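You operate a simulated robot arm through the tools that you are given. There is no shell and no other tool.

You run a simulated robot arm. Do the job below in one go: nothing can be reset, and whatever is moved stays where it is left.

## Task
Let the washing-up water out and empty the strainer into the compost caddy.
Fine: plug and strainer on the worktop before the dish rack, caddy lid on again.
Where things are to end (x, y in the base frame): sink plug within 0.06 m of [0.81, 0.41]; strainer within 0.06 m of [0.68, 0.41].

It is judged by the outcome, as a careful person would: the job done as asked, and still so three seconds after it is handed in. It fails if anything else is knocked over, pushed out of place, dropped, spilled or broken. A push-on lid holds only when it is set on centred and level and pressed home; a screw cap is set on level and turned clockwise until tight.

## Robot
A 6-joint arm with a two-finger gripper, fixed in place. Base frame: the origin is on the floor under the middle of its stand, x ahead of it, y to its left, z up; the work surface is at about z = 0.9. Units: m, rad, N and s.
It reaches about 1.572 m from its shoulder. Its first joint turns from -2.897 to 2.897 rad. Payload 2.45 kg.
The TCP is the grasp point between the finger pads, 0.02 m short of the fingertips. In the tool frame z runs along the fingers and y along their closing line. The gripper opens to 0.14 m; its body begins 0.168 m behind the TCP.
Orientation is that of the tool frame in the base frame, as a unit quaternion [x, y, z, w]. With the fingers straight down and closing along the base's y, the tool's x points along the base's -x, its y along +y and its z along -z.

## Interface
- The arm moves only by the tool send_rows. Its argument "targets" is a list of rows, each an object of numbers (a shift or turn left out is 0, a gripper value left out holds the last): "claw": the finger opening in cm, from 0 to 14; "x", "y", "z": the shift along the base's x, y, z in cm; "ax", "ay", "az": the turn, a rotation vector about the base's x, y, z in rad. In form: [{"claw": .., "x": .., "y": .., "z": .., "ax": .., "ay": .., "az": ..}, ...]. A call has 1 to 20 rows; each row shifts and turns the commanded pose from where the row before left it. A row lasts 0.2 s, in which the tool goes at most 0.05 m and 0.15 rad; a call with a longer step from one row to the next is refused whole, and so is a gripper value outside its range. A pose out of reach is approached as far as the arm can. The call stops where the force on the tool passes 90 N (or 10 N more than at its start, if that is more) or the arm is blocked; 0.2 s more then pass. The fingers move at their own pace (about 0.045 m/s each) and stop on an object; they squeeze with about 34 N. The grip force told is the motor's: it shows also when the fingers shut on nothing. Time passes only in rows, and 0.2 s behind the last, so rows that do not move let the fingers close. The reply holds the time, the measured pose of the TCP, the force on the tool along the base axes, the opening and the grip force, in the units named above and with some noise, with the torque about the TCP (base axes, N m) and any sound that the robot's microphone picked up.
- Cameras (640 x 400 px; columns grow to the right, rows downward): "scene" is fixed at [0.0509, 0.5005, 1.6078]; the picture's right is [-0.08, -1.00, 0.00], its down [-0.51, 0.04, -0.86] and it looks along [0.85, -0.07, -0.52] (base axes); focal length 340 px, centre (320, 200). "wrist" rides on the gripper at [0.078, 0.011, -0.209] in the tool frame; the picture's right is [-0.14, 0.99, 0.00], its down [-0.92, -0.13, -0.37] and it looks along [-0.37, -0.05, 0.93] (tool axes); focal length 280 px, centre (320, 200). There is no depth. A picture from a camera that has moved, and an enlarged one, comes with that camera's place and axes in the base frame and with its lens.
- camera(camera): a new picture of that camera. It takes no simulated time.
- zoom(camera, box): a new picture of the part [left, top, right, bottom] of that camera's present view, enlarged. It takes no simulated time.
- finish_job(): hands the job in; it is judged then, once.

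Places have to be worked out from the pictures, the camera data and where the tool is seen. Open the gripper and draw the arm clear of the work before you hand the job in, unless the task says otherwise.

The tools are called after "Call:" as a command line: name --argument value ..., lists and objects as JSON in quotes. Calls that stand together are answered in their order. send_rows: Moves the arm, as the interface text tells. Its arguments: {"type":"object","properties":{"targets":{"type":"array","items":{"type":"object","properties":{"claw":{"type":"number"},"x":{"type":"number"},"y":{"type":"number"},"z":{"type":"number"},"ax":{"type":"number"},"ay":{"type":"number"},"az":{"type":"number"}}}}},"required":["targets"]} The other tools are called the same way: camera (camera) takes a picture; zoom (camera, box) takes an enlarged picture of a part of a camera's view; finish_job () hands the job in.

At the start:

```text
clock: 0.0
tool_pos: [0.5707, 0.3902, 1.348]
ee_rot: [0.0, 1.0, 0.0, -0.001]
force: [-0.1, -0.2, 0.3]
moment: [0.0, 0.02, 0.0]
opening: 0.14
grasp_force: 0.1
```

scene: 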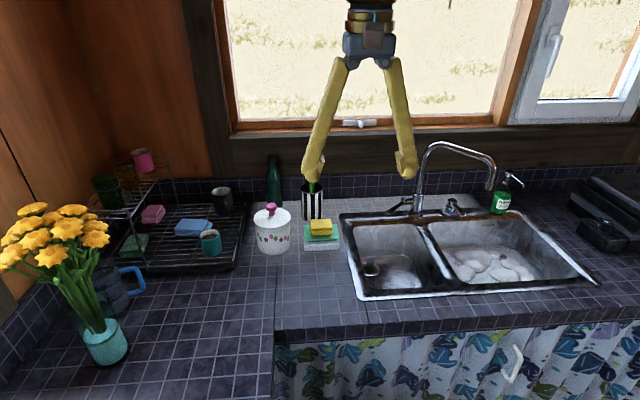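
wrist: 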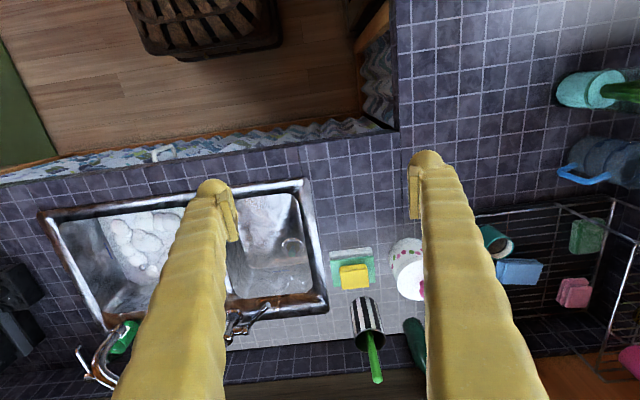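

I'll start by looking closer at the sink, caddy and worktop before moving anything.

Call:
zoom --camera "scene" --box '[330, 190, 490, 310]'

Call:
zoom --camera "scene" --box '[220, 170, 360, 270]'

Call:
zoom --camera "scene" --box '[420, 190, 600, 310]'

Call:
zoom --camera "wrist" --box '[210, 170, 450, 330]'

Call:
zoom --camera "wrist" --box '[30, 180, 270, 340]'

```text
3.33 times, centred on (410, 250) of scene
camera zoom: at [0.0509, 0.5005, 1.6078], right [-0.08, -1.0, 0.0], down [-0.51, 0.04, -0.86], along [0.85, -0.07, -0.52], focal length 1132 px, centre (20, 33)
```

zoom: 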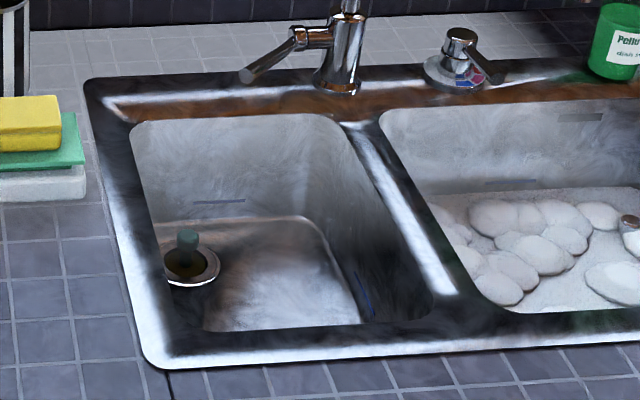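

```text
4.00 times, centred on (290, 220) of scene
camera zoom: at [0.0509, 0.5005, 1.6078], right [-0.08, -1.0, 0.0], down [-0.51, 0.04, -0.86], along [0.85, -0.07, -0.52], focal length 1358 px, centre (440, 120)
```

zoom: 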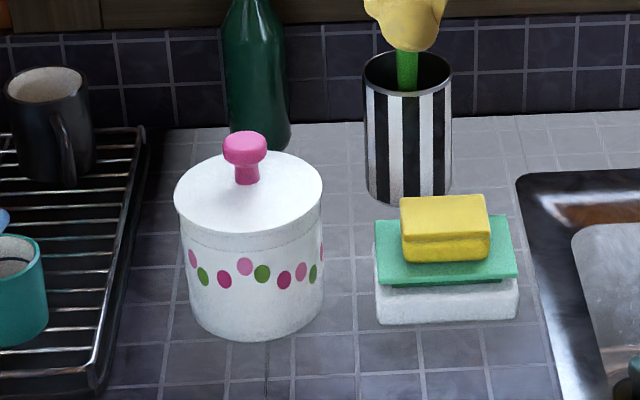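

```text
3.33 times, centred on (510, 250) of scene
camera zoom: at [0.0509, 0.5005, 1.6078], right [-0.08, -1.0, 0.0], down [-0.51, 0.04, -0.86], along [0.85, -0.07, -0.52], focal length 1132 px, centre (-313, 33)
```

zoom: 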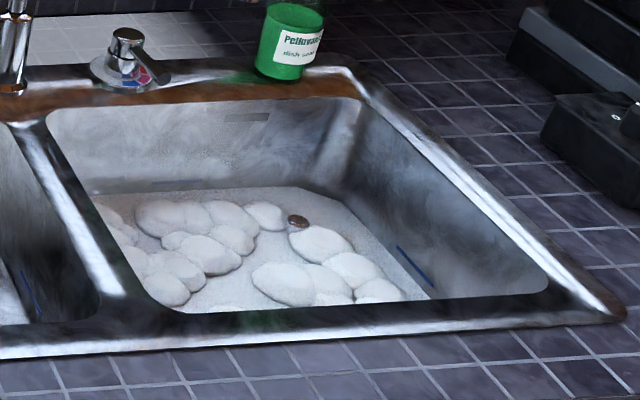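

```text
2.50 times, centred on (330, 250) of wrist
camera zoom: at [0.4935, 0.4012, 1.5565], right [0.14, 0.99, 0.0], down [0.92, -0.13, 0.37], along [0.37, -0.05, -0.93], focal length 701 px, centre (295, 75)
```

zoom: 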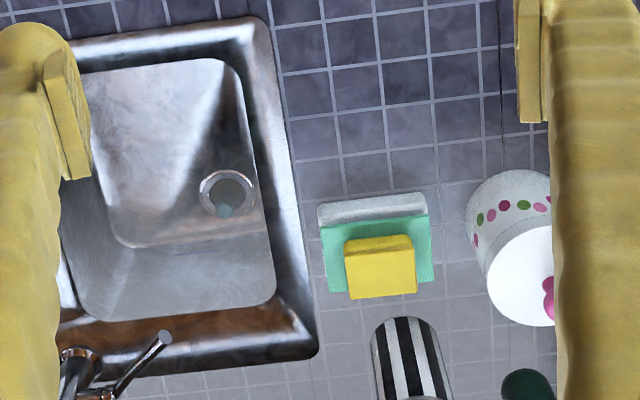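

```text
2.50 times, centred on (150, 260) of wrist
camera zoom: at [0.4935, 0.4012, 1.5565], right [0.14, 0.99, 0.0], down [0.92, -0.13, 0.37], along [0.37, -0.05, -0.93], focal length 701 px, centre (745, 50)
```

zoom: 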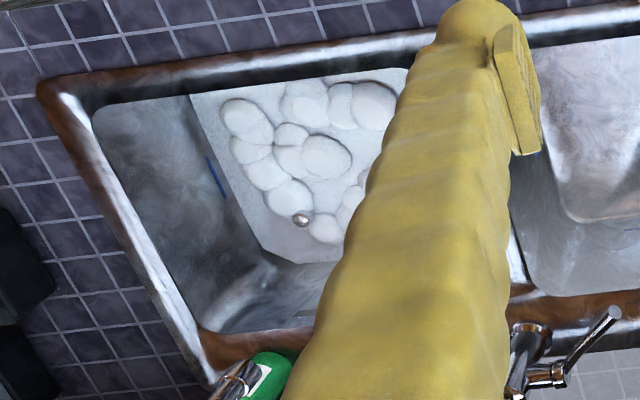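

The right-hand basin holds foamy water, and a chrome knob (the plug) shows at about (0.965, -0.262, 0.769). The left basin has the strainer at about (0.99, 0.235), and the white pot with the pink knob at about (0.945, 0.577) is probably the caddy. I'll move high over the right basin to look at the plug and the spout.

Call:
send_rows --targets '[{"claw": 6, "x": 1.4, "y": -4.55, "z": -0.4}, {"x": 1.4, "y": -4.55, "z": -0.4}, {"x": 1.4, "y": -4.55, "z": -0.4}, {"x": 1.4, "y": -4.55, "z": -0.4}, {"x": 1.4, "y": -4.55, "z": -0.4}, {"x": 1.4, "y": -4.55, "z": -0.4}, {"x": 1.4, "y": -4.55, "z": -0.4}, {"x": 1.4, "y": -4.55, "z": -0.4}, {"x": 1.4, "y": -4.55, "z": -0.4}, {"x": 1.4, "y": -4.55, "z": -0.4}, {"x": 1.4, "y": -4.55, "z": -0.4}, {"x": 1.4, "y": -4.55, "z": -0.4}, {"x": 1.4, "y": -4.55, "z": -0.4}]'

Call:
camera --camera "wrist"

Call:
camera --camera "scene"

```text
clock: 2.8
tool_pos: [0.7557, -0.201, 1.2972]
ee_rot: [-0.001, 1.0, 0.0, 0.001]
force: [-0.7, 0.2, 0.0]
moment: [-0.02, -0.05, -0.03]
opening: 0.0602
grasp_force: 0.1
```

```text
taken
camera wrist: at [0.6765, -0.1898, 1.5047], right [0.14, 0.99, 0.0], down [0.92, -0.13, 0.37], along [0.37, -0.05, -0.93], focal length 280 px, centre (320, 200)
```

wrist: 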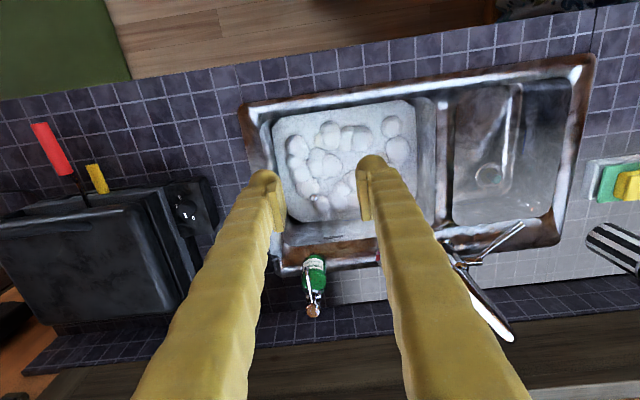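

```text
taken
```

scene: 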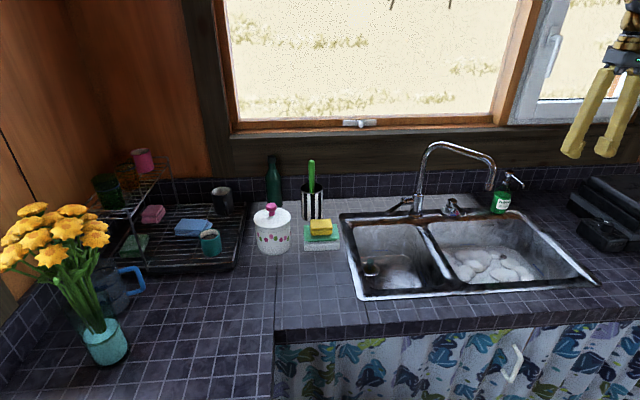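

The basin is now clear in the wrist view, with the spout partly behind the right finger. I'll zoom in on the plug knob and the tap.

Call:
zoom --camera "wrist" --box '[230, 80, 470, 230]'

Call:
zoom --camera "wrist" --box '[260, 200, 580, 400]'

Call:
zoom --camera "scene" --box '[400, 130, 560, 230]'

```text
2.67 times, centred on (350, 155) of wrist
camera zoom: at [0.6765, -0.1898, 1.5047], right [0.14, 0.99, 0.0], down [0.92, -0.13, 0.37], along [0.37, -0.05, -0.93], focal length 748 px, centre (240, 320)
```

zoom: 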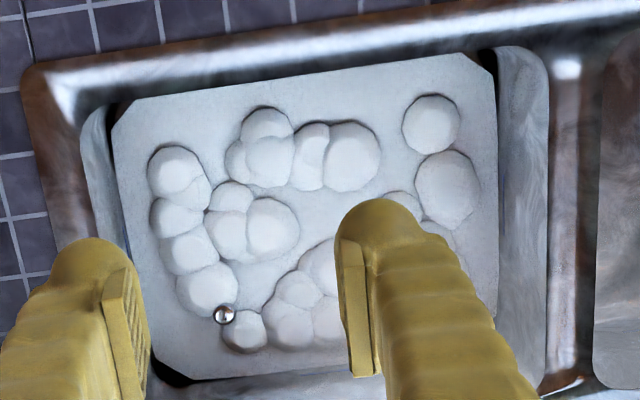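

```text
2.00 times, centred on (420, 300) of wrist
camera zoom: at [0.6765, -0.1898, 1.5047], right [0.14, 0.99, 0.0], down [0.92, -0.13, 0.37], along [0.37, -0.05, -0.93], focal length 561 px, centre (120, 0)
```

zoom: 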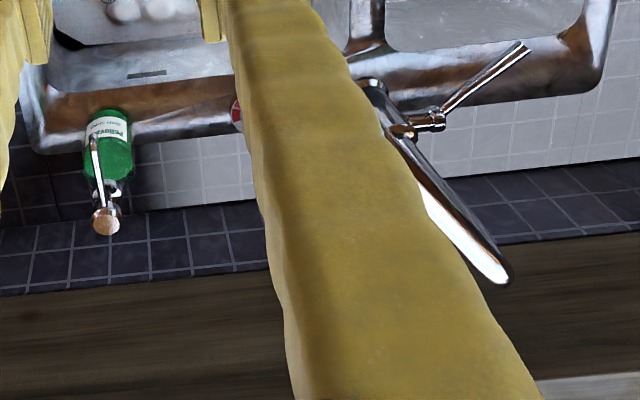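

```text
4.00 times, centred on (480, 180) of scene
camera zoom: at [0.0509, 0.5005, 1.6078], right [-0.08, -1.0, 0.0], down [-0.51, 0.04, -0.86], along [0.85, -0.07, -0.52], focal length 1358 px, centre (-320, 280)
```

zoom: 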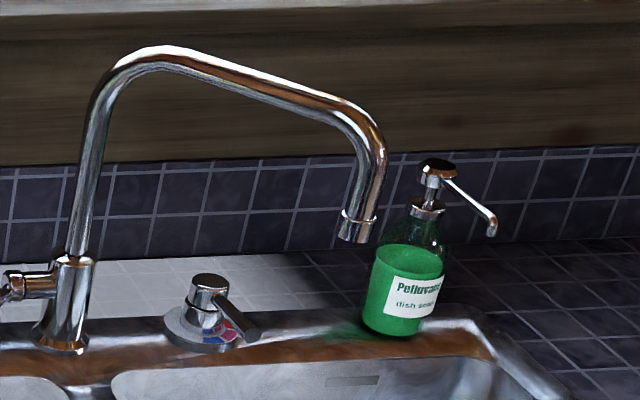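

Cross-checking three views puts the plug knob at about (0.952, -0.246, 0.79), a ball roughly 2 cm across. The spout comes forward near y ≈ -0.12, z ≈ 1.08, so I'll move above the plug, still high, and look again.

Call:
send_rows --targets '[{"claw": 5, "x": 3.92, "y": -0.89, "z": -0.94}, {"x": 3.92, "y": -0.89, "z": -0.94}, {"x": 3.92, "y": -0.89, "z": -0.94}, {"x": 3.92, "y": -0.89, "z": -0.94}, {"x": 3.92, "y": -0.89, "z": -0.94}, {}]'

Call:
camera --camera "wrist"

Call:
camera --camera "scene"

```text
clock: 4.2
tool_pos: [0.9511, -0.2477, 1.248]
ee_rot: [0.001, 1.0, 0.001, 0.0]
force: [-0.8, -1.3, 0.2]
moment: [-0.02, 0.01, 0.0]
opening: 0.05
grasp_force: 0.0
```

```text
taken
camera wrist: at [0.8725, -0.2358, 1.4569], right [0.14, 0.99, 0.0], down [0.92, -0.13, 0.37], along [0.37, -0.05, -0.93], focal length 280 px, centre (320, 200)
```

wrist: 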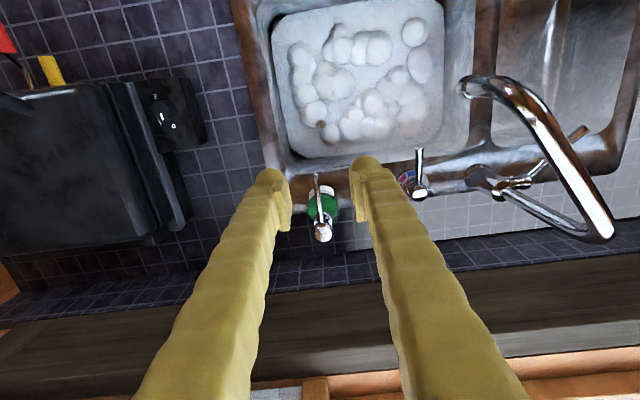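

```text
taken
```

scene: 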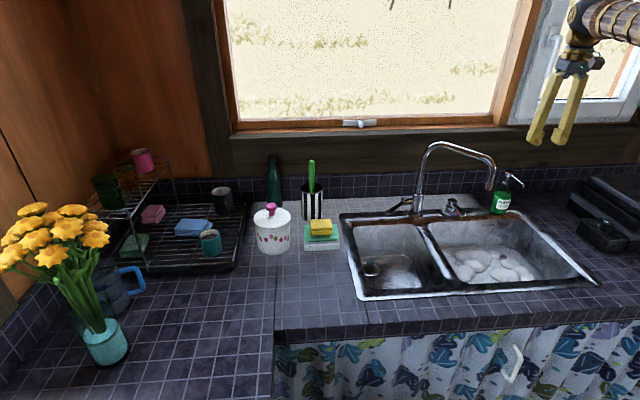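

The spout tip is at about (0.892, -0.074, 1.118), which is clear sideways. The soap pump nozzle seems to point toward me near the plug axis, so I need to pin down its position.

Call:
zoom --camera "wrist" --box '[280, 100, 380, 250]'

Call:
zoom --camera "scene" --box '[470, 150, 550, 220]'

Call:
zoom --camera "scene" --box '[500, 0, 640, 160]'

```text
2.67 times, centred on (330, 175) of wrist
camera zoom: at [0.8725, -0.2358, 1.4569], right [0.14, 0.99, 0.0], down [0.92, -0.13, 0.37], along [0.37, -0.05, -0.93], focal length 748 px, centre (293, 267)
```

zoom: 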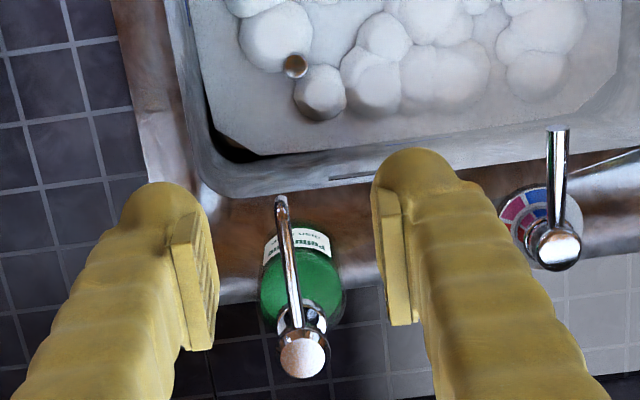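

```text
5.71 times, centred on (510, 185) of scene
camera zoom: at [0.0509, 0.5005, 1.6078], right [-0.08, -1.0, 0.0], down [-0.51, 0.04, -0.86], along [0.85, -0.07, -0.52], focal length 1940 px, centre (-766, 286)
```

zoom: 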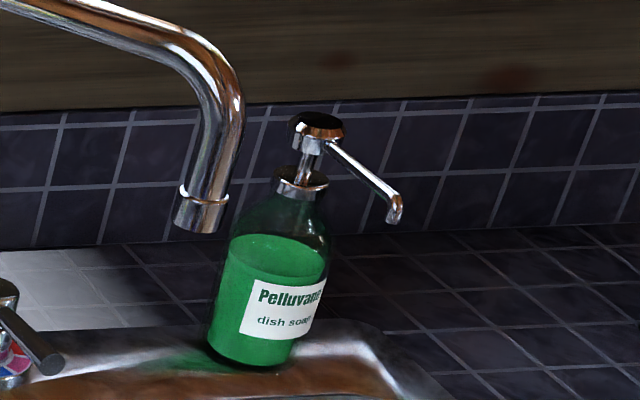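

```text
2.50 times, centred on (570, 80) of scene
camera zoom: at [0.0509, 0.5005, 1.6078], right [-0.08, -1.0, 0.0], down [-0.51, 0.04, -0.86], along [0.85, -0.07, -0.52], focal length 849 px, centre (-305, 500)
```

zoom: 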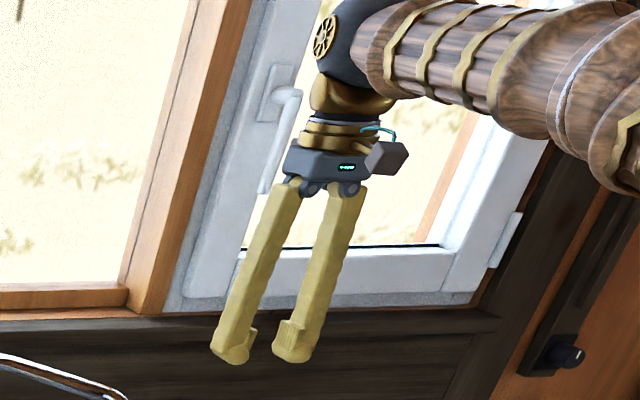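

The nozzle tip is at about (0.991, -0.259, 1.055), only 4 cm from the plug's vertical line, so a vertical gripper body would hit it. I'll pull back, tilt so the body leans toward the robot, and come down along that slanted line.

Call:
send_rows --targets '[{"claw": 5, "x": -2.7, "ay": -0.12}, {"x": -2.7, "ay": -0.12}, {"x": -2.7, "ay": -0.12}, {"z": -4.9}, {"z": -4.9}, {"z": -4.9}, {"z": -4.9}, {"z": -4.9}, {}]'

Call:
camera --camera "wrist"

Call:
camera --camera "scene"

```text
clock: 6.2
tool_pos: [0.8728, -0.2478, 1.0045]
ee_rot: [0.001, 0.984, -0.001, 0.18]
force: [-0.1, -0.4, 0.8]
moment: [0.03, 0.0, -0.01]
opening: 0.05
grasp_force: 0.0
```

```text
taken
camera wrist: at [0.7263, -0.2368, 1.1728], right [0.13, 0.99, 0.05], down [0.73, -0.13, 0.67], along [0.67, -0.05, -0.74], focal length 280 px, centre (320, 200)
```

wrist: 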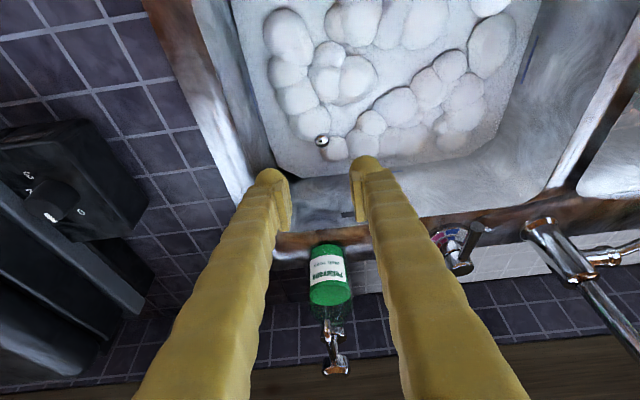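

```text
taken
```

scene: 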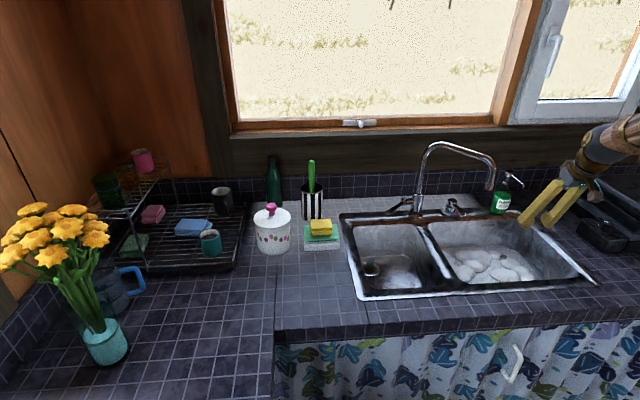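

The view agrees with the knob at (0.952, -0.245, 0.79). I'll slide down along the tool axis to just above it and check.

Call:
send_rows --targets '[{"claw": 5, "x": 1.58, "y": 0.07, "z": -4.37}, {"x": 1.58, "y": 0.07, "z": -4.37}, {"x": 1.58, "y": 0.07, "z": -4.37}, {"x": 1.58, "y": 0.07, "z": -4.0}, {}]'

Call:
camera --camera "wrist"

Call:
zoom --camera "scene" --box '[420, 140, 620, 300]'

```text
clock: 7.4
tool_pos: [0.9373, -0.2468, 0.8311]
ee_rot: [-0.001, 0.984, 0.0, 0.18]
force: [0.6, 0.0, -0.4]
moment: [-0.03, 0.01, 0.05]
opening: 0.0499
grasp_force: 0.1
```

```text
taken
camera wrist: at [0.7893, -0.2345, 0.9994], right [0.13, 0.99, 0.05], down [0.73, -0.13, 0.67], along [0.67, -0.05, -0.74], focal length 280 px, centre (320, 200)
```

wrist: 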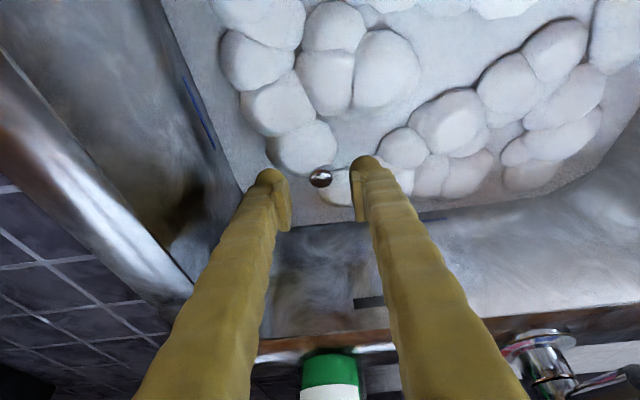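

```text
2.50 times, centred on (520, 220) of scene
camera zoom: at [0.0509, 0.5005, 1.6078], right [-0.08, -1.0, 0.0], down [-0.51, 0.04, -0.86], along [0.85, -0.07, -0.52], focal length 849 px, centre (-180, 150)
```

zoom: 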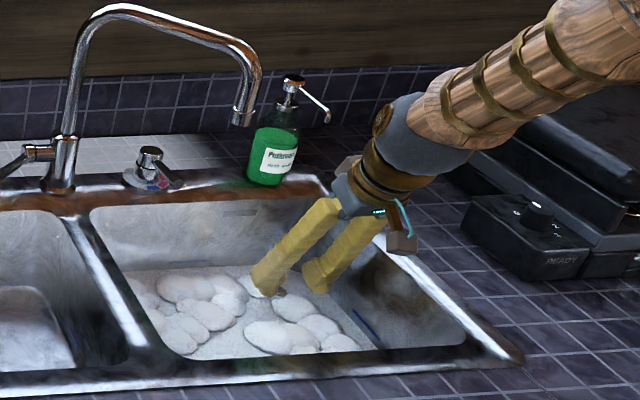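

The knob sits centred between the fingers just ahead of the tips. I'll go the last 4.3 cm and close on it.

Call:
send_rows --targets '[{"claw": 5, "x": 0.75, "y": 0.1, "z": -2.2}, {"x": 0.7, "z": -2.1}, {}, {"claw": 0}, {}, {}, {}, {}]'

Call:
camera --camera "wrist"

```text
clock: 9.2
tool_pos: [0.9484, -0.2434, 0.7883]
ee_rot: [0.0, 0.984, -0.001, 0.18]
force: [-0.2, -0.2, 0.5]
moment: [0.03, -0.01, 0.0]
opening: 0.022
grasp_force: 34.2
```

```text
taken
camera wrist: at [0.8024, -0.2324, 0.9559], right [0.13, 0.99, 0.05], down [0.73, -0.13, 0.67], along [0.67, -0.05, -0.74], focal length 280 px, centre (320, 200)
```

wrist: 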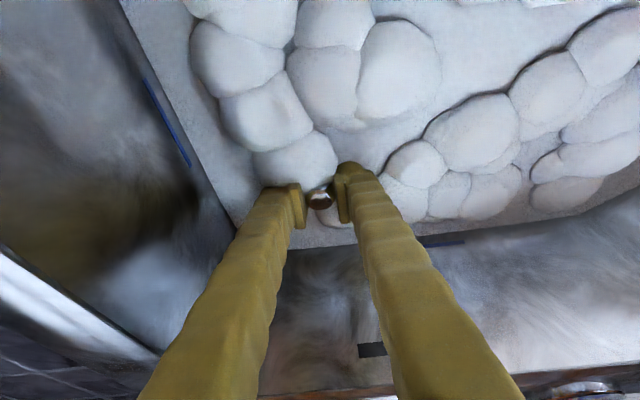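

I have the knob (2.2 cm opening, 34 N). I'll pull the plug straight up slowly.

Call:
send_rows --targets '[{"z": 0.7}, {"z": 1.0}, {"z": 1.5}, {"z": 2.0}, {"z": 2.0}, {"z": 2.0}, {}]'

Call:
camera --camera "wrist"

Call:
zoom --camera "scene" --box '[420, 140, 620, 300]'

```text
clock: 10.8
tool_pos: [0.9482, -0.2454, 0.884]
ee_rot: [0.0, 0.984, -0.001, 0.18]
force: [-0.5, -0.2, -0.8]
moment: [0.02, 0.03, 0.02]
opening: 0.0219
grasp_force: 34.2
```

```text
taken
camera wrist: at [0.8007, -0.2334, 1.0517], right [0.13, 0.99, 0.05], down [0.73, -0.13, 0.67], along [0.67, -0.05, -0.74], focal length 280 px, centre (320, 200)
```

wrist: 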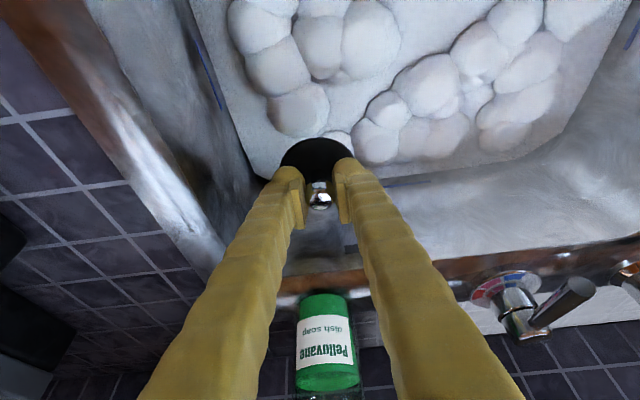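

```text
2.50 times, centred on (520, 220) of scene
camera zoom: at [0.0509, 0.5005, 1.6078], right [-0.08, -1.0, 0.0], down [-0.51, 0.04, -0.86], along [0.85, -0.07, -0.52], focal length 849 px, centre (-180, 150)
```

zoom: 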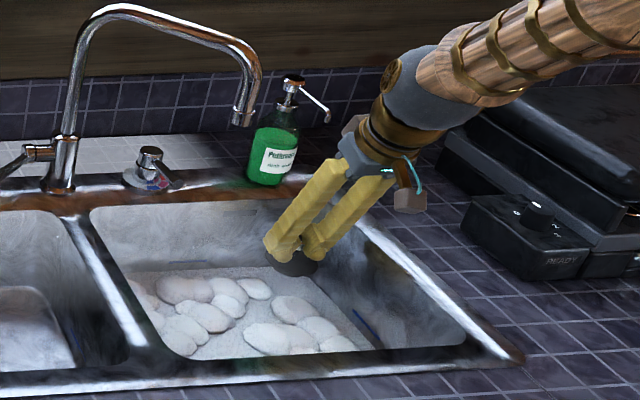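

The plug is out, a black disc about 6–7 cm across, and it's still held. I'll back away from the soap pump while rising, then level the tool in front of the sink.

Call:
send_rows --targets '[{"x": -1.5, "z": 4.3}, {"x": -1.5, "z": 4.3}, {"x": -4.0, "z": 2.5}, {"x": -4.0, "z": 2.5}, {"x": -4.0, "z": 2.5}, {"x": -4.0, "z": 2.0}, {"x": -4.0, "z": 2.0, "ay": 0.12}, {"ay": 0.12}, {"ay": 0.12}, {}]'

Call:
camera --camera "scene"

Call:
camera --camera "wrist"

```text
clock: 13.0
tool_pos: [0.7166, -0.2446, 1.0834]
ee_rot: [0.001, 1.0, 0.0, 0.0]
force: [-0.4, 0.1, -0.4]
moment: [0.03, 0.02, -0.01]
opening: 0.0219
grasp_force: 34.2
```

```text
taken
```

scene: 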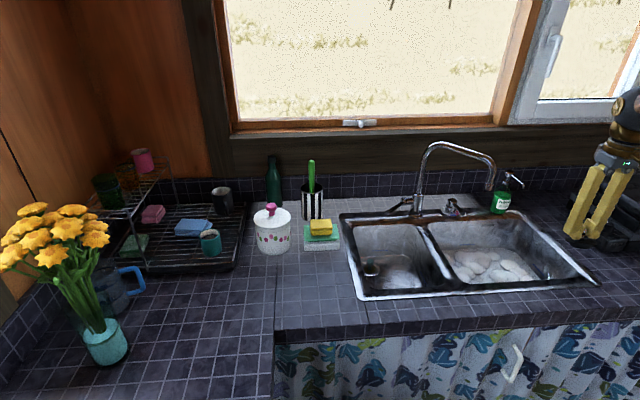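

```text
taken
camera wrist: at [0.6387, -0.2332, 1.2916], right [0.14, 0.99, 0.0], down [0.92, -0.13, 0.37], along [0.36, -0.05, -0.93], focal length 280 px, centre (320, 200)
```

wrist: 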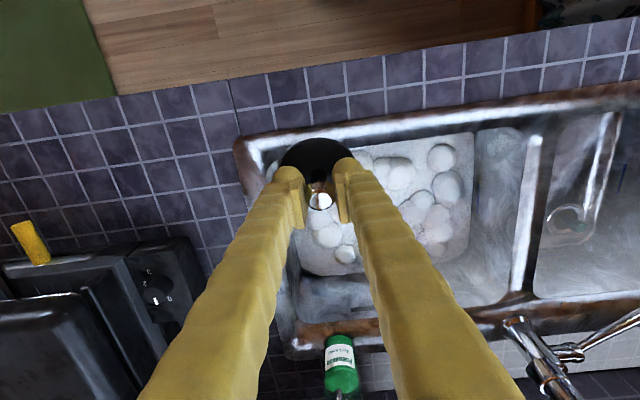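

The plug was gripped with the tool tilted, so I'll put that tilt back to keep it level. I'll carry it in front of the sink to above (0.81, 0.41).

Call:
send_rows --targets '[{"y": 4.68, "ay": -0.12}, {"y": 4.68, "ay": -0.12}, {"y": 4.68, "ay": -0.12}, {"y": 4.68}, {"y": 4.68}, {"y": 4.68}, {"y": 4.68}, {"y": 4.68}, {"y": 4.68}, {"y": 4.68}, {"y": 4.68, "x": 1.6}, {"y": 4.68, "x": 1.6}, {"y": 4.68, "x": 1.6}, {"y": 4.68, "x": 1.6}, {"x": 2.9, "z": -2}, {}]'

Call:
camera --camera "scene"

Call:
camera --camera "wrist"

```text
clock: 16.4
tool_pos: [0.808, 0.4162, 1.0617]
ee_rot: [0.001, 0.984, 0.0, 0.179]
force: [0.4, 0.3, 0.0]
moment: [-0.03, 0.0, 0.0]
opening: 0.0215
grasp_force: 34.6
```

```text
taken
```

scene: 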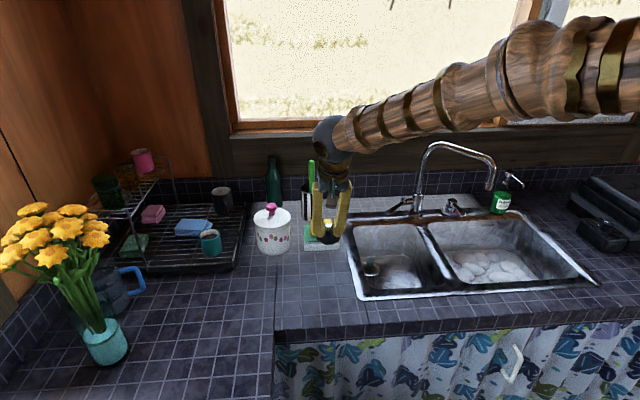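

```text
taken
camera wrist: at [0.662, 0.4272, 1.2296], right [0.13, 0.99, 0.05], down [0.73, -0.13, 0.67], along [0.67, -0.05, -0.74], focal length 280 px, centre (320, 200)
```

wrist: 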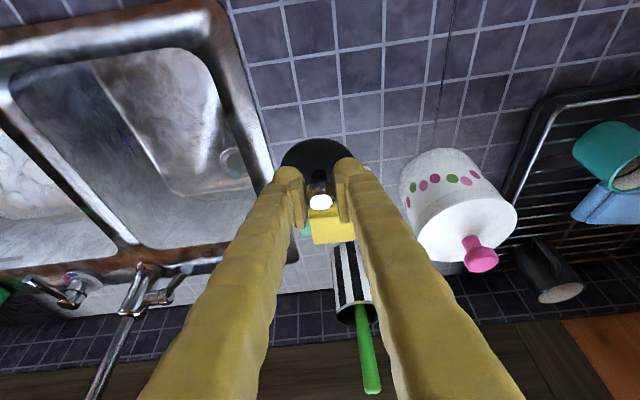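

The foam level in the right basin has already dropped, so it is draining. The spot at (0.81, 0.41) is clear of the sink rim (y≈0.344) and the sponge stand (x≈0.909), so I'll lower the plug in steps.

Call:
send_rows --targets '[{"z": -3.5, "y": -0.4}, {"z": -3.5}, {}]'

Call:
zoom --camera "scene" --box '[270, 200, 390, 300]'

Call:
camera --camera "wrist"

```text
clock: 17.2
tool_pos: [0.8101, 0.4106, 0.9925]
ee_rot: [0.0, 0.984, 0.0, 0.18]
force: [0.0, -0.1, -0.2]
moment: [-0.02, 0.01, 0.02]
opening: 0.0215
grasp_force: 33.8
```

```text
4.00 times, centred on (330, 250) of scene
camera zoom: at [0.0509, 0.5005, 1.6078], right [-0.08, -1.0, 0.0], down [-0.51, 0.04, -0.86], along [0.85, -0.07, -0.52], focal length 1358 px, centre (280, 0)
```

zoom: 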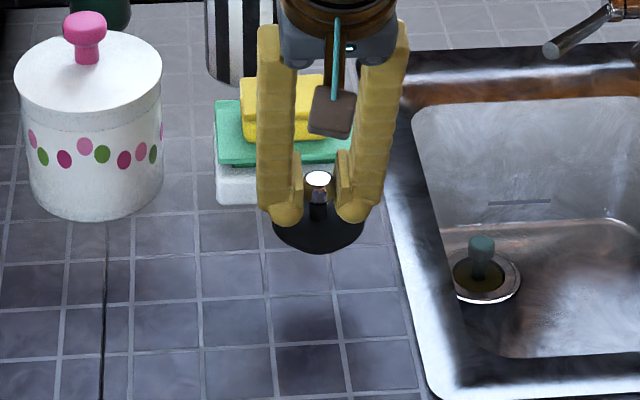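

```text
taken
camera wrist: at [0.6635, 0.423, 1.1604], right [0.13, 0.99, 0.05], down [0.73, -0.13, 0.67], along [0.67, -0.05, -0.74], focal length 280 px, centre (320, 200)
```

wrist: 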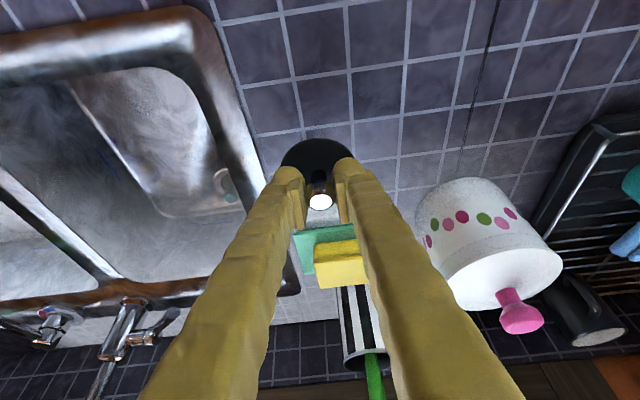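

The plug hangs level with its disc about 4–5 cm under the knob. I'll lower in small steps and watch the force for contact.

Call:
send_rows --targets '[{"z": -1.5}, {"z": -1.0}, {"z": -0.6}, {}]'

Call:
zoom --camera "scene" --box '[270, 200, 390, 300]'

```text
clock: 18.2
tool_pos: [0.8102, 0.4094, 0.9613]
ee_rot: [0.0, 0.984, -0.001, 0.18]
force: [0.7, 0.5, 0.3]
moment: [-0.02, 0.0, 0.0]
opening: 0.0215
grasp_force: 34.2
```

```text
4.00 times, centred on (330, 250) of scene
camera zoom: at [0.0509, 0.5005, 1.6078], right [-0.08, -1.0, 0.0], down [-0.51, 0.04, -0.86], along [0.85, -0.07, -0.52], focal length 1358 px, centre (280, 0)
```

zoom: 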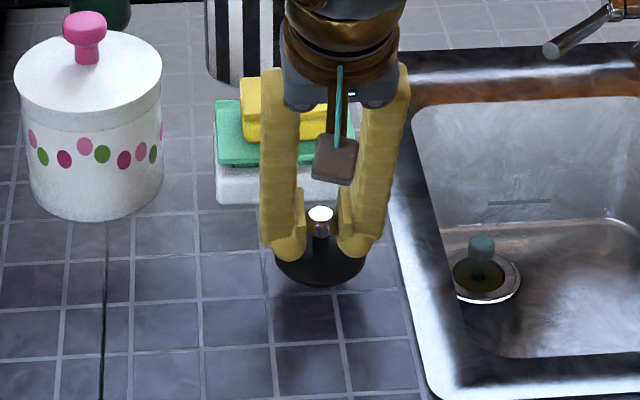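

No contact yet, and the shadow is still separate from the plug. I'll keep lowering gently.

Call:
send_rows --targets '[{"z": -0.4}, {"z": -0.4}, {}]'

Call:
zoom --camera "scene" --box '[290, 220, 370, 290]'

```text
clock: 19.0
tool_pos: [0.8094, 0.4078, 0.9526]
ee_rot: [0.0, 0.984, 0.0, 0.179]
force: [0.3, 0.1, -0.7]
moment: [0.0, -0.02, 0.03]
opening: 0.0218
grasp_force: 34.0
```

```text
5.71 times, centred on (330, 255) of scene
camera zoom: at [0.0509, 0.5005, 1.6078], right [-0.08, -1.0, 0.0], down [-0.51, 0.04, -0.86], along [0.85, -0.07, -0.52], focal length 1940 px, centre (263, -114)
```

zoom: 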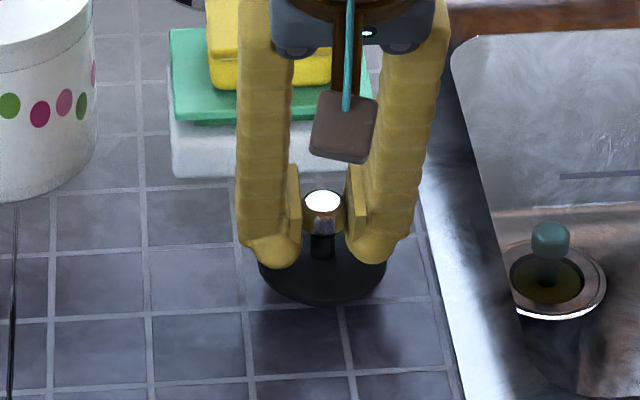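

Call:
send_rows --targets '[{"z": -0.4}, {"z": -0.4}, {}]'

Call:
zoom --camera "scene" --box '[290, 220, 370, 290]'

```text
clock: 19.8
tool_pos: [0.8096, 0.4089, 0.9467]
ee_rot: [0.0, 0.984, 0.0, 0.18]
force: [-0.3, -0.4, 4.6]
moment: [-0.03, 0.03, -0.01]
opening: 0.0219
grasp_force: 34.1
```

```text
5.71 times, centred on (330, 255) of scene
camera zoom: at [0.0509, 0.5005, 1.6078], right [-0.08, -1.0, 0.0], down [-0.51, 0.04, -0.86], along [0.85, -0.07, -0.52], focal length 1940 px, centre (263, -114)
```

zoom: 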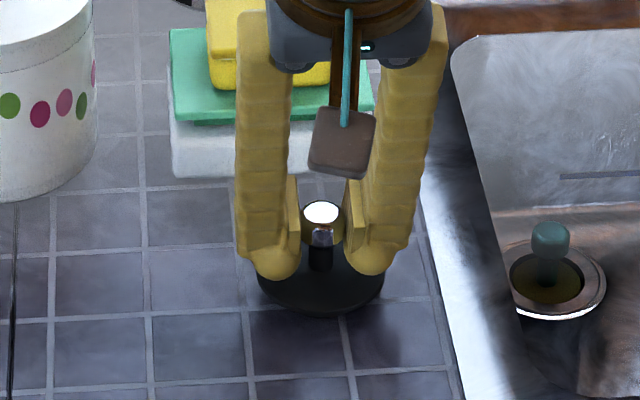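

The plug is down on the worktop (4.6 N upward). I'll release it and back off along the tool axis.

Call:
send_rows --targets '[{"claw": 5}, {}, {}, {"x": -0.7, "z": 1.9}, {"x": -1.4, "z": 3.8}, {"x": -1.4, "z": 3.8}, {"x": -1.4, "z": 3.8, "ay": 0.12}, {"z": 4.0, "ay": 0.12}, {"z": 4.0, "ay": 0.12}, {}]'

Call:
camera --camera "scene"

Call:
camera --camera "wrist"

```text
clock: 22.0
tool_pos: [0.7572, 0.4074, 1.1606]
ee_rot: [0.0, 1.0, 0.0, 0.0]
force: [0.2, 0.5, 0.2]
moment: [0.0, 0.04, 0.02]
opening: 0.0501
grasp_force: 0.0
```

```text
taken
```

scene: 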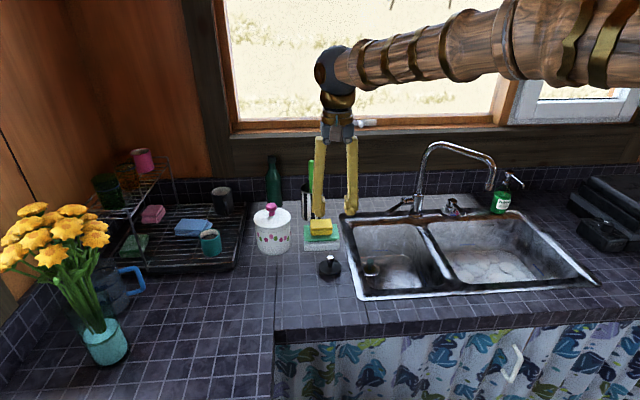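

```text
taken
camera wrist: at [0.6794, 0.4185, 1.3691], right [0.14, 0.99, 0.0], down [0.92, -0.13, 0.37], along [0.36, -0.05, -0.93], focal length 280 px, centre (320, 200)
```

wrist: 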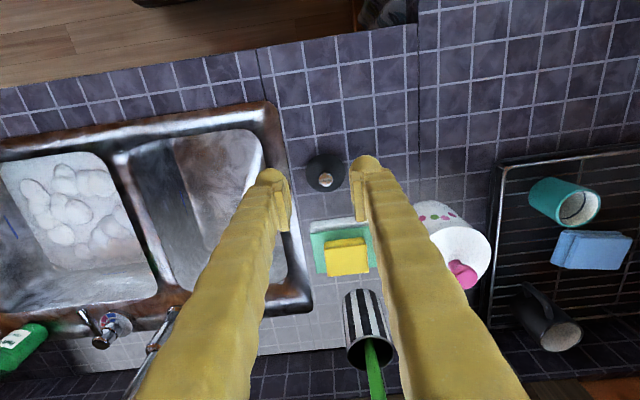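

The plug stands upright at its spot. The lid knob triangulates to about (0.943, 0.579) with its top at z ≈ 1.05, so I'll move above it and check.

Call:
send_rows --targets '[{"claw": 7, "x": 3.1, "y": 2.87}, {"x": 3.1, "y": 2.87}, {"x": 3.1, "y": 2.87}, {"x": 3.1, "y": 2.87}, {"x": 3.1, "y": 2.87}, {"x": 3.1, "y": 2.87}, {}]'

Call:
camera --camera "wrist"

Call:
zoom --camera "scene" --box '[200, 140, 360, 290]'

```text
clock: 23.6
tool_pos: [0.9437, 0.5787, 1.1591]
ee_rot: [0.0, 1.0, 0.0, 0.001]
force: [-0.3, -0.3, 0.3]
moment: [-0.02, -0.01, -0.01]
opening: 0.0701
grasp_force: 0.1
```

```text
taken
camera wrist: at [0.8651, 0.5897, 1.3674], right [0.14, 0.99, 0.0], down [0.92, -0.13, 0.37], along [0.37, -0.05, -0.93], focal length 280 px, centre (320, 200)
```

wrist: 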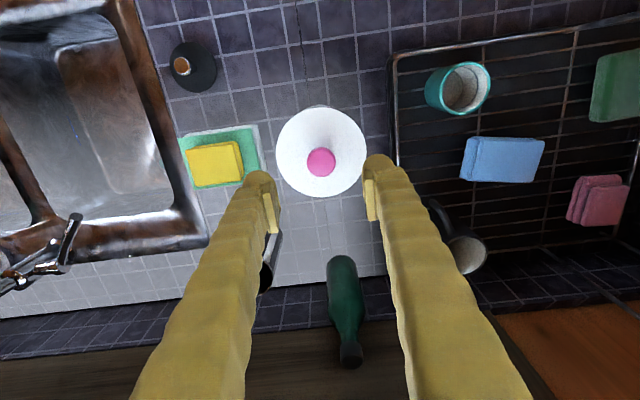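

```text
2.67 times, centred on (280, 215) of scene
camera zoom: at [0.0509, 0.5005, 1.6078], right [-0.08, -1.0, 0.0], down [-0.51, 0.04, -0.86], along [0.85, -0.07, -0.52], focal length 905 px, centre (427, 160)
```

zoom: 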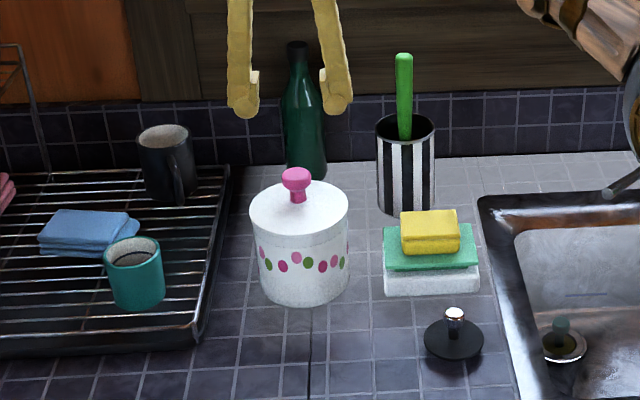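

The knob head (about 3.2 cm across) is directly below at (0.944, 0.580), and the lid is about 11.5 cm across. I'll descend onto the knob and grip it.

Call:
send_rows --targets '[{"y": 0.1, "z": -4.0}, {"z": -4.0}, {"z": -2.5}, {"z": -1.6}, {}, {"claw": 0}, {}, {}, {}, {}, {}]'

Call:
camera --camera "wrist"

Call:
zoom --camera "scene" --box '[200, 140, 360, 290]'

```text
clock: 26.0
tool_pos: [0.9455, 0.5793, 1.0418]
ee_rot: [0.0, 1.0, 0.002, 0.001]
force: [7.6, 7.8, 64.7]
moment: [-2.11, -0.09, 0.19]
opening: 0.0357
grasp_force: 33.8
```

```text
taken
camera wrist: at [0.8657, 0.5907, 1.2504], right [0.14, 0.99, 0.0], down [0.92, -0.13, 0.37], along [0.37, -0.05, -0.93], focal length 280 px, centre (320, 200)
```

wrist: 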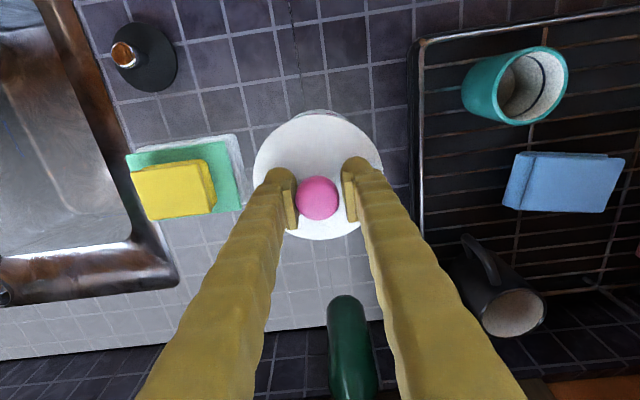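

```text
2.67 times, centred on (280, 215) of scene
camera zoom: at [0.0509, 0.5005, 1.6078], right [-0.08, -1.0, 0.0], down [-0.51, 0.04, -0.86], along [0.85, -0.07, -0.52], focal length 905 px, centre (427, 160)
```

zoom: 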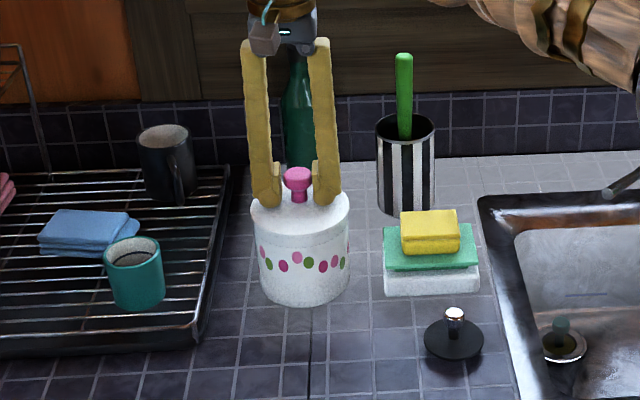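

The fingertips reached the lid top (so it's at z≈1.022) and are pressing a bit, with the knob gripped at 3.6 cm. I'll ease upward to relieve that and see how tight the lid is.

Call:
send_rows --targets '[{"z": 0.4}, {}, {"z": 0.4}, {}]'

Call:
zoom --camera "scene" --box '[200, 140, 360, 290]'

```text
clock: 27.0
tool_pos: [0.9447, 0.5806, 1.0419]
ee_rot: [0.0, 1.0, -0.001, -0.003]
force: [-0.5, 0.3, -0.2]
moment: [-0.02, 0.0, 0.02]
opening: 0.0297
grasp_force: 33.5
```

```text
2.67 times, centred on (280, 215) of scene
camera zoom: at [0.0509, 0.5005, 1.6078], right [-0.08, -1.0, 0.0], down [-0.51, 0.04, -0.86], along [0.85, -0.07, -0.52], focal length 905 px, centre (427, 160)
```

zoom: 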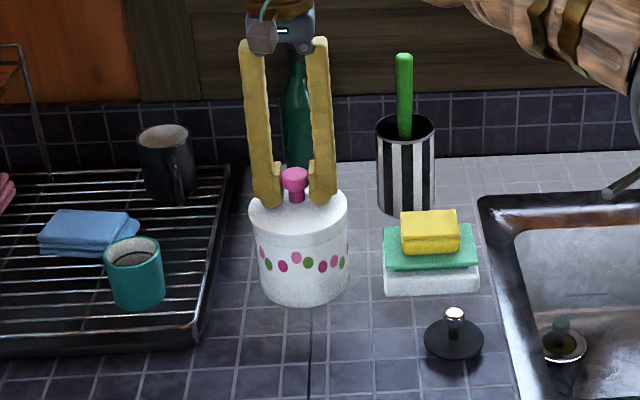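

The fingers have now settled on the knob (3.0 cm, no load). I'll pull the lid straight up.

Call:
send_rows --targets '[{"z": 0.4}, {"z": 0.5}, {"z": 0.6}, {}]'

Call:
zoom --camera "scene" --box '[200, 140, 360, 290]'

```text
clock: 28.0
tool_pos: [0.9444, 0.5821, 1.0606]
ee_rot: [0.0, 1.0, 0.0, 0.0]
force: [0.2, 0.4, -1.0]
moment: [0.02, 0.04, -0.01]
opening: 0.0294
grasp_force: 34.2
```

```text
2.67 times, centred on (280, 215) of scene
camera zoom: at [0.0509, 0.5005, 1.6078], right [-0.08, -1.0, 0.0], down [-0.51, 0.04, -0.86], along [0.85, -0.07, -0.52], focal length 905 px, centre (427, 160)
```

zoom: 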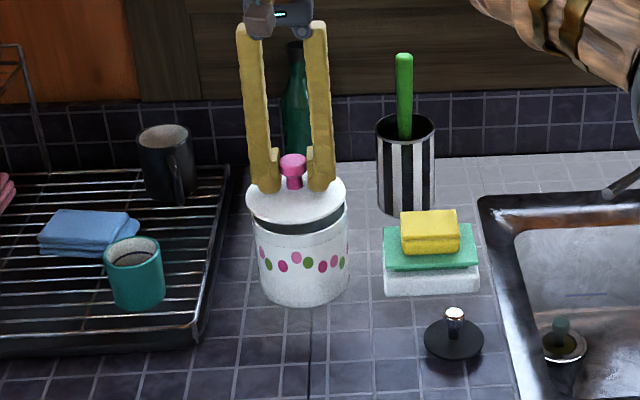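

The lid came off cleanly and the caddy stayed put. Seated, the TCP was at about (0.945, 0.581, 1.042), which I'll use to reseat it. I'll raise the lid and carry it to open worktop at about (0.67, 0.74).

Call:
send_rows --targets '[{"z": 2.5}, {"z": 4.0}, {"z": 2.0}, {"x": -3.93, "y": 2.27}, {"x": -3.93, "y": 2.27}, {"x": -3.93, "y": 2.27}, {"x": -3.93, "y": 2.27}, {"x": -3.93, "y": 2.27}, {"x": -3.93, "y": 2.27}, {"x": -3.93, "y": 2.27}, {}]'

Call:
camera --camera "wrist"

Call:
camera --camera "scene"

```text
clock: 30.4
tool_pos: [0.6688, 0.7417, 1.1456]
ee_rot: [-0.001, 1.0, 0.0, 0.0]
force: [0.8, 0.6, -0.1]
moment: [0.0, 0.0, 0.01]
opening: 0.0294
grasp_force: 34.0
```

```text
taken
camera wrist: at [0.5917, 0.7525, 1.3532], right [0.14, 0.99, 0.0], down [0.92, -0.13, 0.37], along [0.37, -0.05, -0.93], focal length 280 px, centre (320, 200)
```

wrist: 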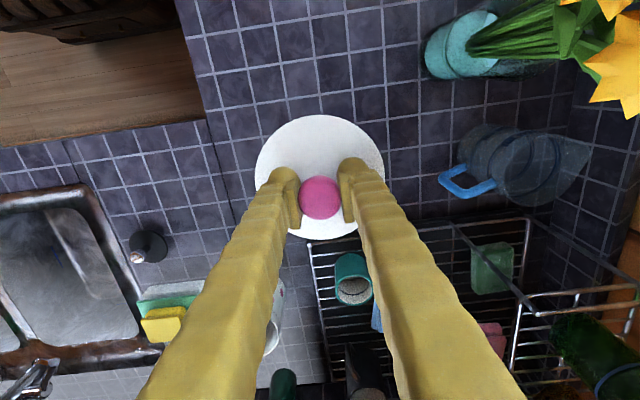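

```text
taken
```

scene: 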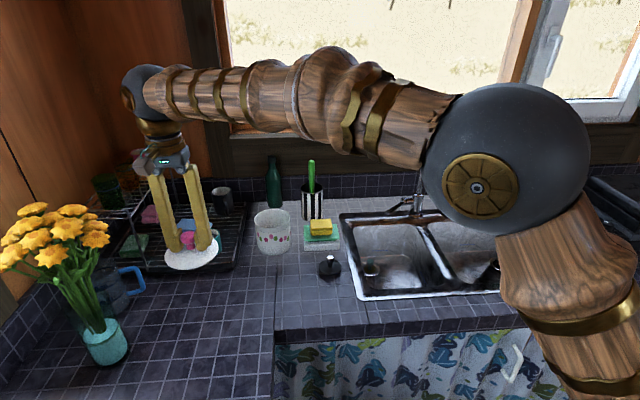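

The worktop under the lid is clear, with the jug handle near (0.75, 0.93) and the rack corner near (0.835, 0.687). I'll lower the lid.

Call:
send_rows --targets '[{"z": -4.7}, {"z": -4.7}, {"z": -4.7}, {"z": -3.5}, {"z": -1.0}, {}]'

Call:
zoom --camera "scene" --box '[130, 220, 270, 350]'

```text
clock: 31.8
tool_pos: [0.6718, 0.7402, 0.9601]
ee_rot: [0.0, 1.0, 0.0, 0.0]
force: [-0.1, -0.4, -0.5]
moment: [0.03, -0.01, -0.06]
opening: 0.0295
grasp_force: 34.2
```

```text
3.08 times, centred on (200, 285) of scene
camera zoom: at [0.0509, 0.5005, 1.6078], right [-0.08, -1.0, 0.0], down [-0.51, 0.04, -0.86], along [0.85, -0.07, -0.52], focal length 1045 px, centre (689, -62)
```

zoom: 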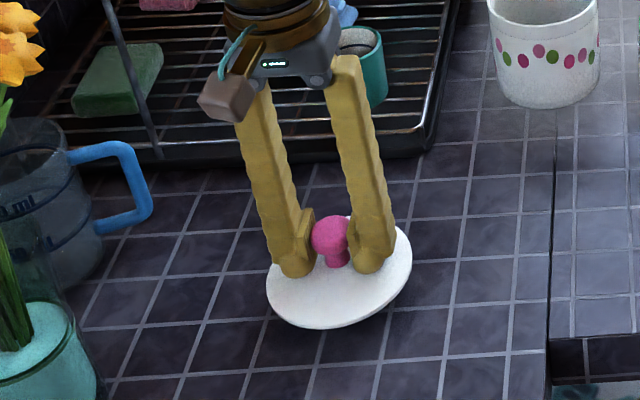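

The lid is still a little above the tiles, so I'll lower it in small steps.

Call:
send_rows --targets '[{"z": -0.5}, {"z": -0.5}, {}]'

Call:
zoom --camera "scene" --box '[160, 250, 250, 330]'

```text
clock: 32.6
tool_pos: [0.673, 0.7405, 0.9505]
ee_rot: [0.0, 1.0, 0.0, 0.001]
force: [0.0, 0.0, -0.6]
moment: [-0.01, 0.01, 0.01]
opening: 0.0293
grasp_force: 33.6
```

```text
5.00 times, centred on (205, 290) of scene
camera zoom: at [0.0509, 0.5005, 1.6078], right [-0.08, -1.0, 0.0], down [-0.51, 0.04, -0.86], along [0.85, -0.07, -0.52], focal length 1697 px, centre (895, -250)
```

zoom: 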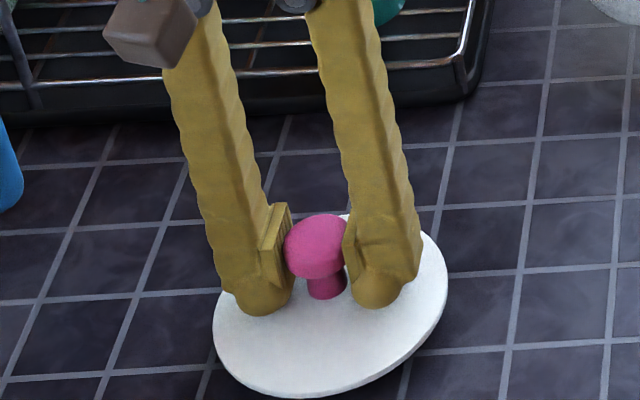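

Call:
send_rows --targets '[{"z": -0.4}, {"z": -0.4}, {}]'

```text
clock: 33.4
tool_pos: [0.6718, 0.7387, 0.9422]
ee_rot: [0.0, 1.0, 0.0, 0.0]
force: [-0.6, 0.0, 0.1]
moment: [0.0, 0.02, -0.01]
opening: 0.0295
grasp_force: 34.4
```

No contact force yet at z=0.942, so I'll keep stepping down.

Call:
send_rows --targets '[{"z": -0.4}, {"z": -0.3}, {}]'

Call:
zoom --camera "scene" --box '[160, 250, 250, 330]'

```text
clock: 34.2
tool_pos: [0.6729, 0.7403, 0.9401]
ee_rot: [0.0, 1.0, 0.002, 0.001]
force: [-3.5, -10.6, 69.3]
moment: [-0.3, 0.31, 0.03]
opening: 0.0293
grasp_force: 34.0
```

```text
5.00 times, centred on (205, 290) of scene
camera zoom: at [0.0509, 0.5005, 1.6078], right [-0.08, -1.0, 0.0], down [-0.51, 0.04, -0.86], along [0.85, -0.07, -0.52], focal length 1697 px, centre (895, -250)
```

zoom: 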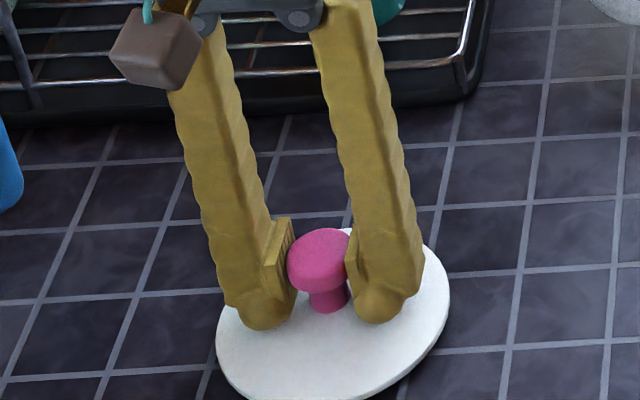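

The lid is on the worktop with stiff contact at TCP z≈0.940. I'll ease up 3 mm and release.

Call:
send_rows --targets '[{"z": 0.35}, {"claw": 7}, {}, {}, {"z": 1.5}, {"z": 4.5}, {"z": 4.5}, {"z": 4.5}, {"z": 4.5}, {"z": 4.5}, {}]'

Call:
camera --camera "scene"

Call:
camera --camera "wrist"

```text
clock: 36.6
tool_pos: [0.6686, 0.7404, 1.179]
ee_rot: [0.001, 1.0, 0.0, 0.0]
force: [-0.1, -0.1, 0.3]
moment: [0.01, 0.02, -0.02]
opening: 0.0701
grasp_force: 0.1
```

```text
taken
```

scene: 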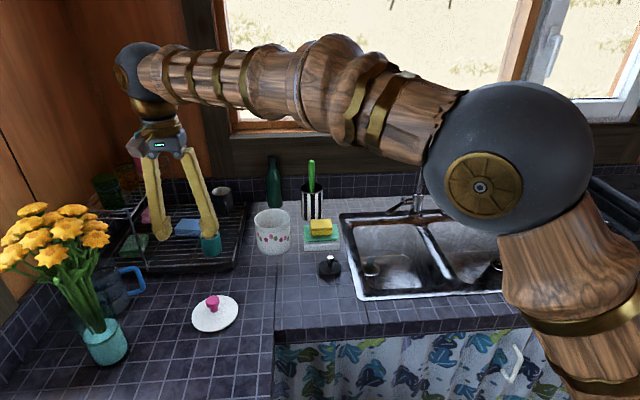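

```text
taken
camera wrist: at [0.5899, 0.752, 1.3869], right [0.14, 0.99, 0.0], down [0.92, -0.13, 0.37], along [0.37, -0.05, -0.93], focal length 280 px, centre (320, 200)
```

wrist: 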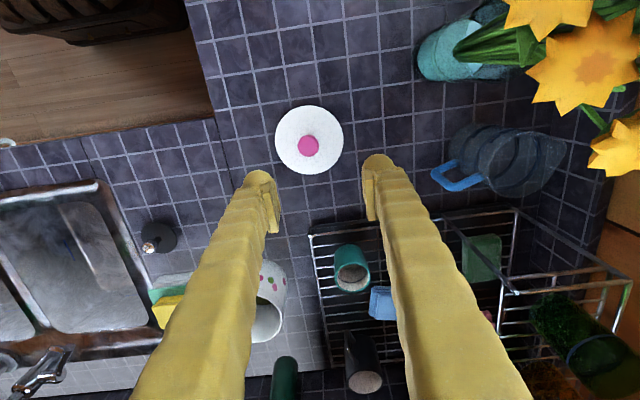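

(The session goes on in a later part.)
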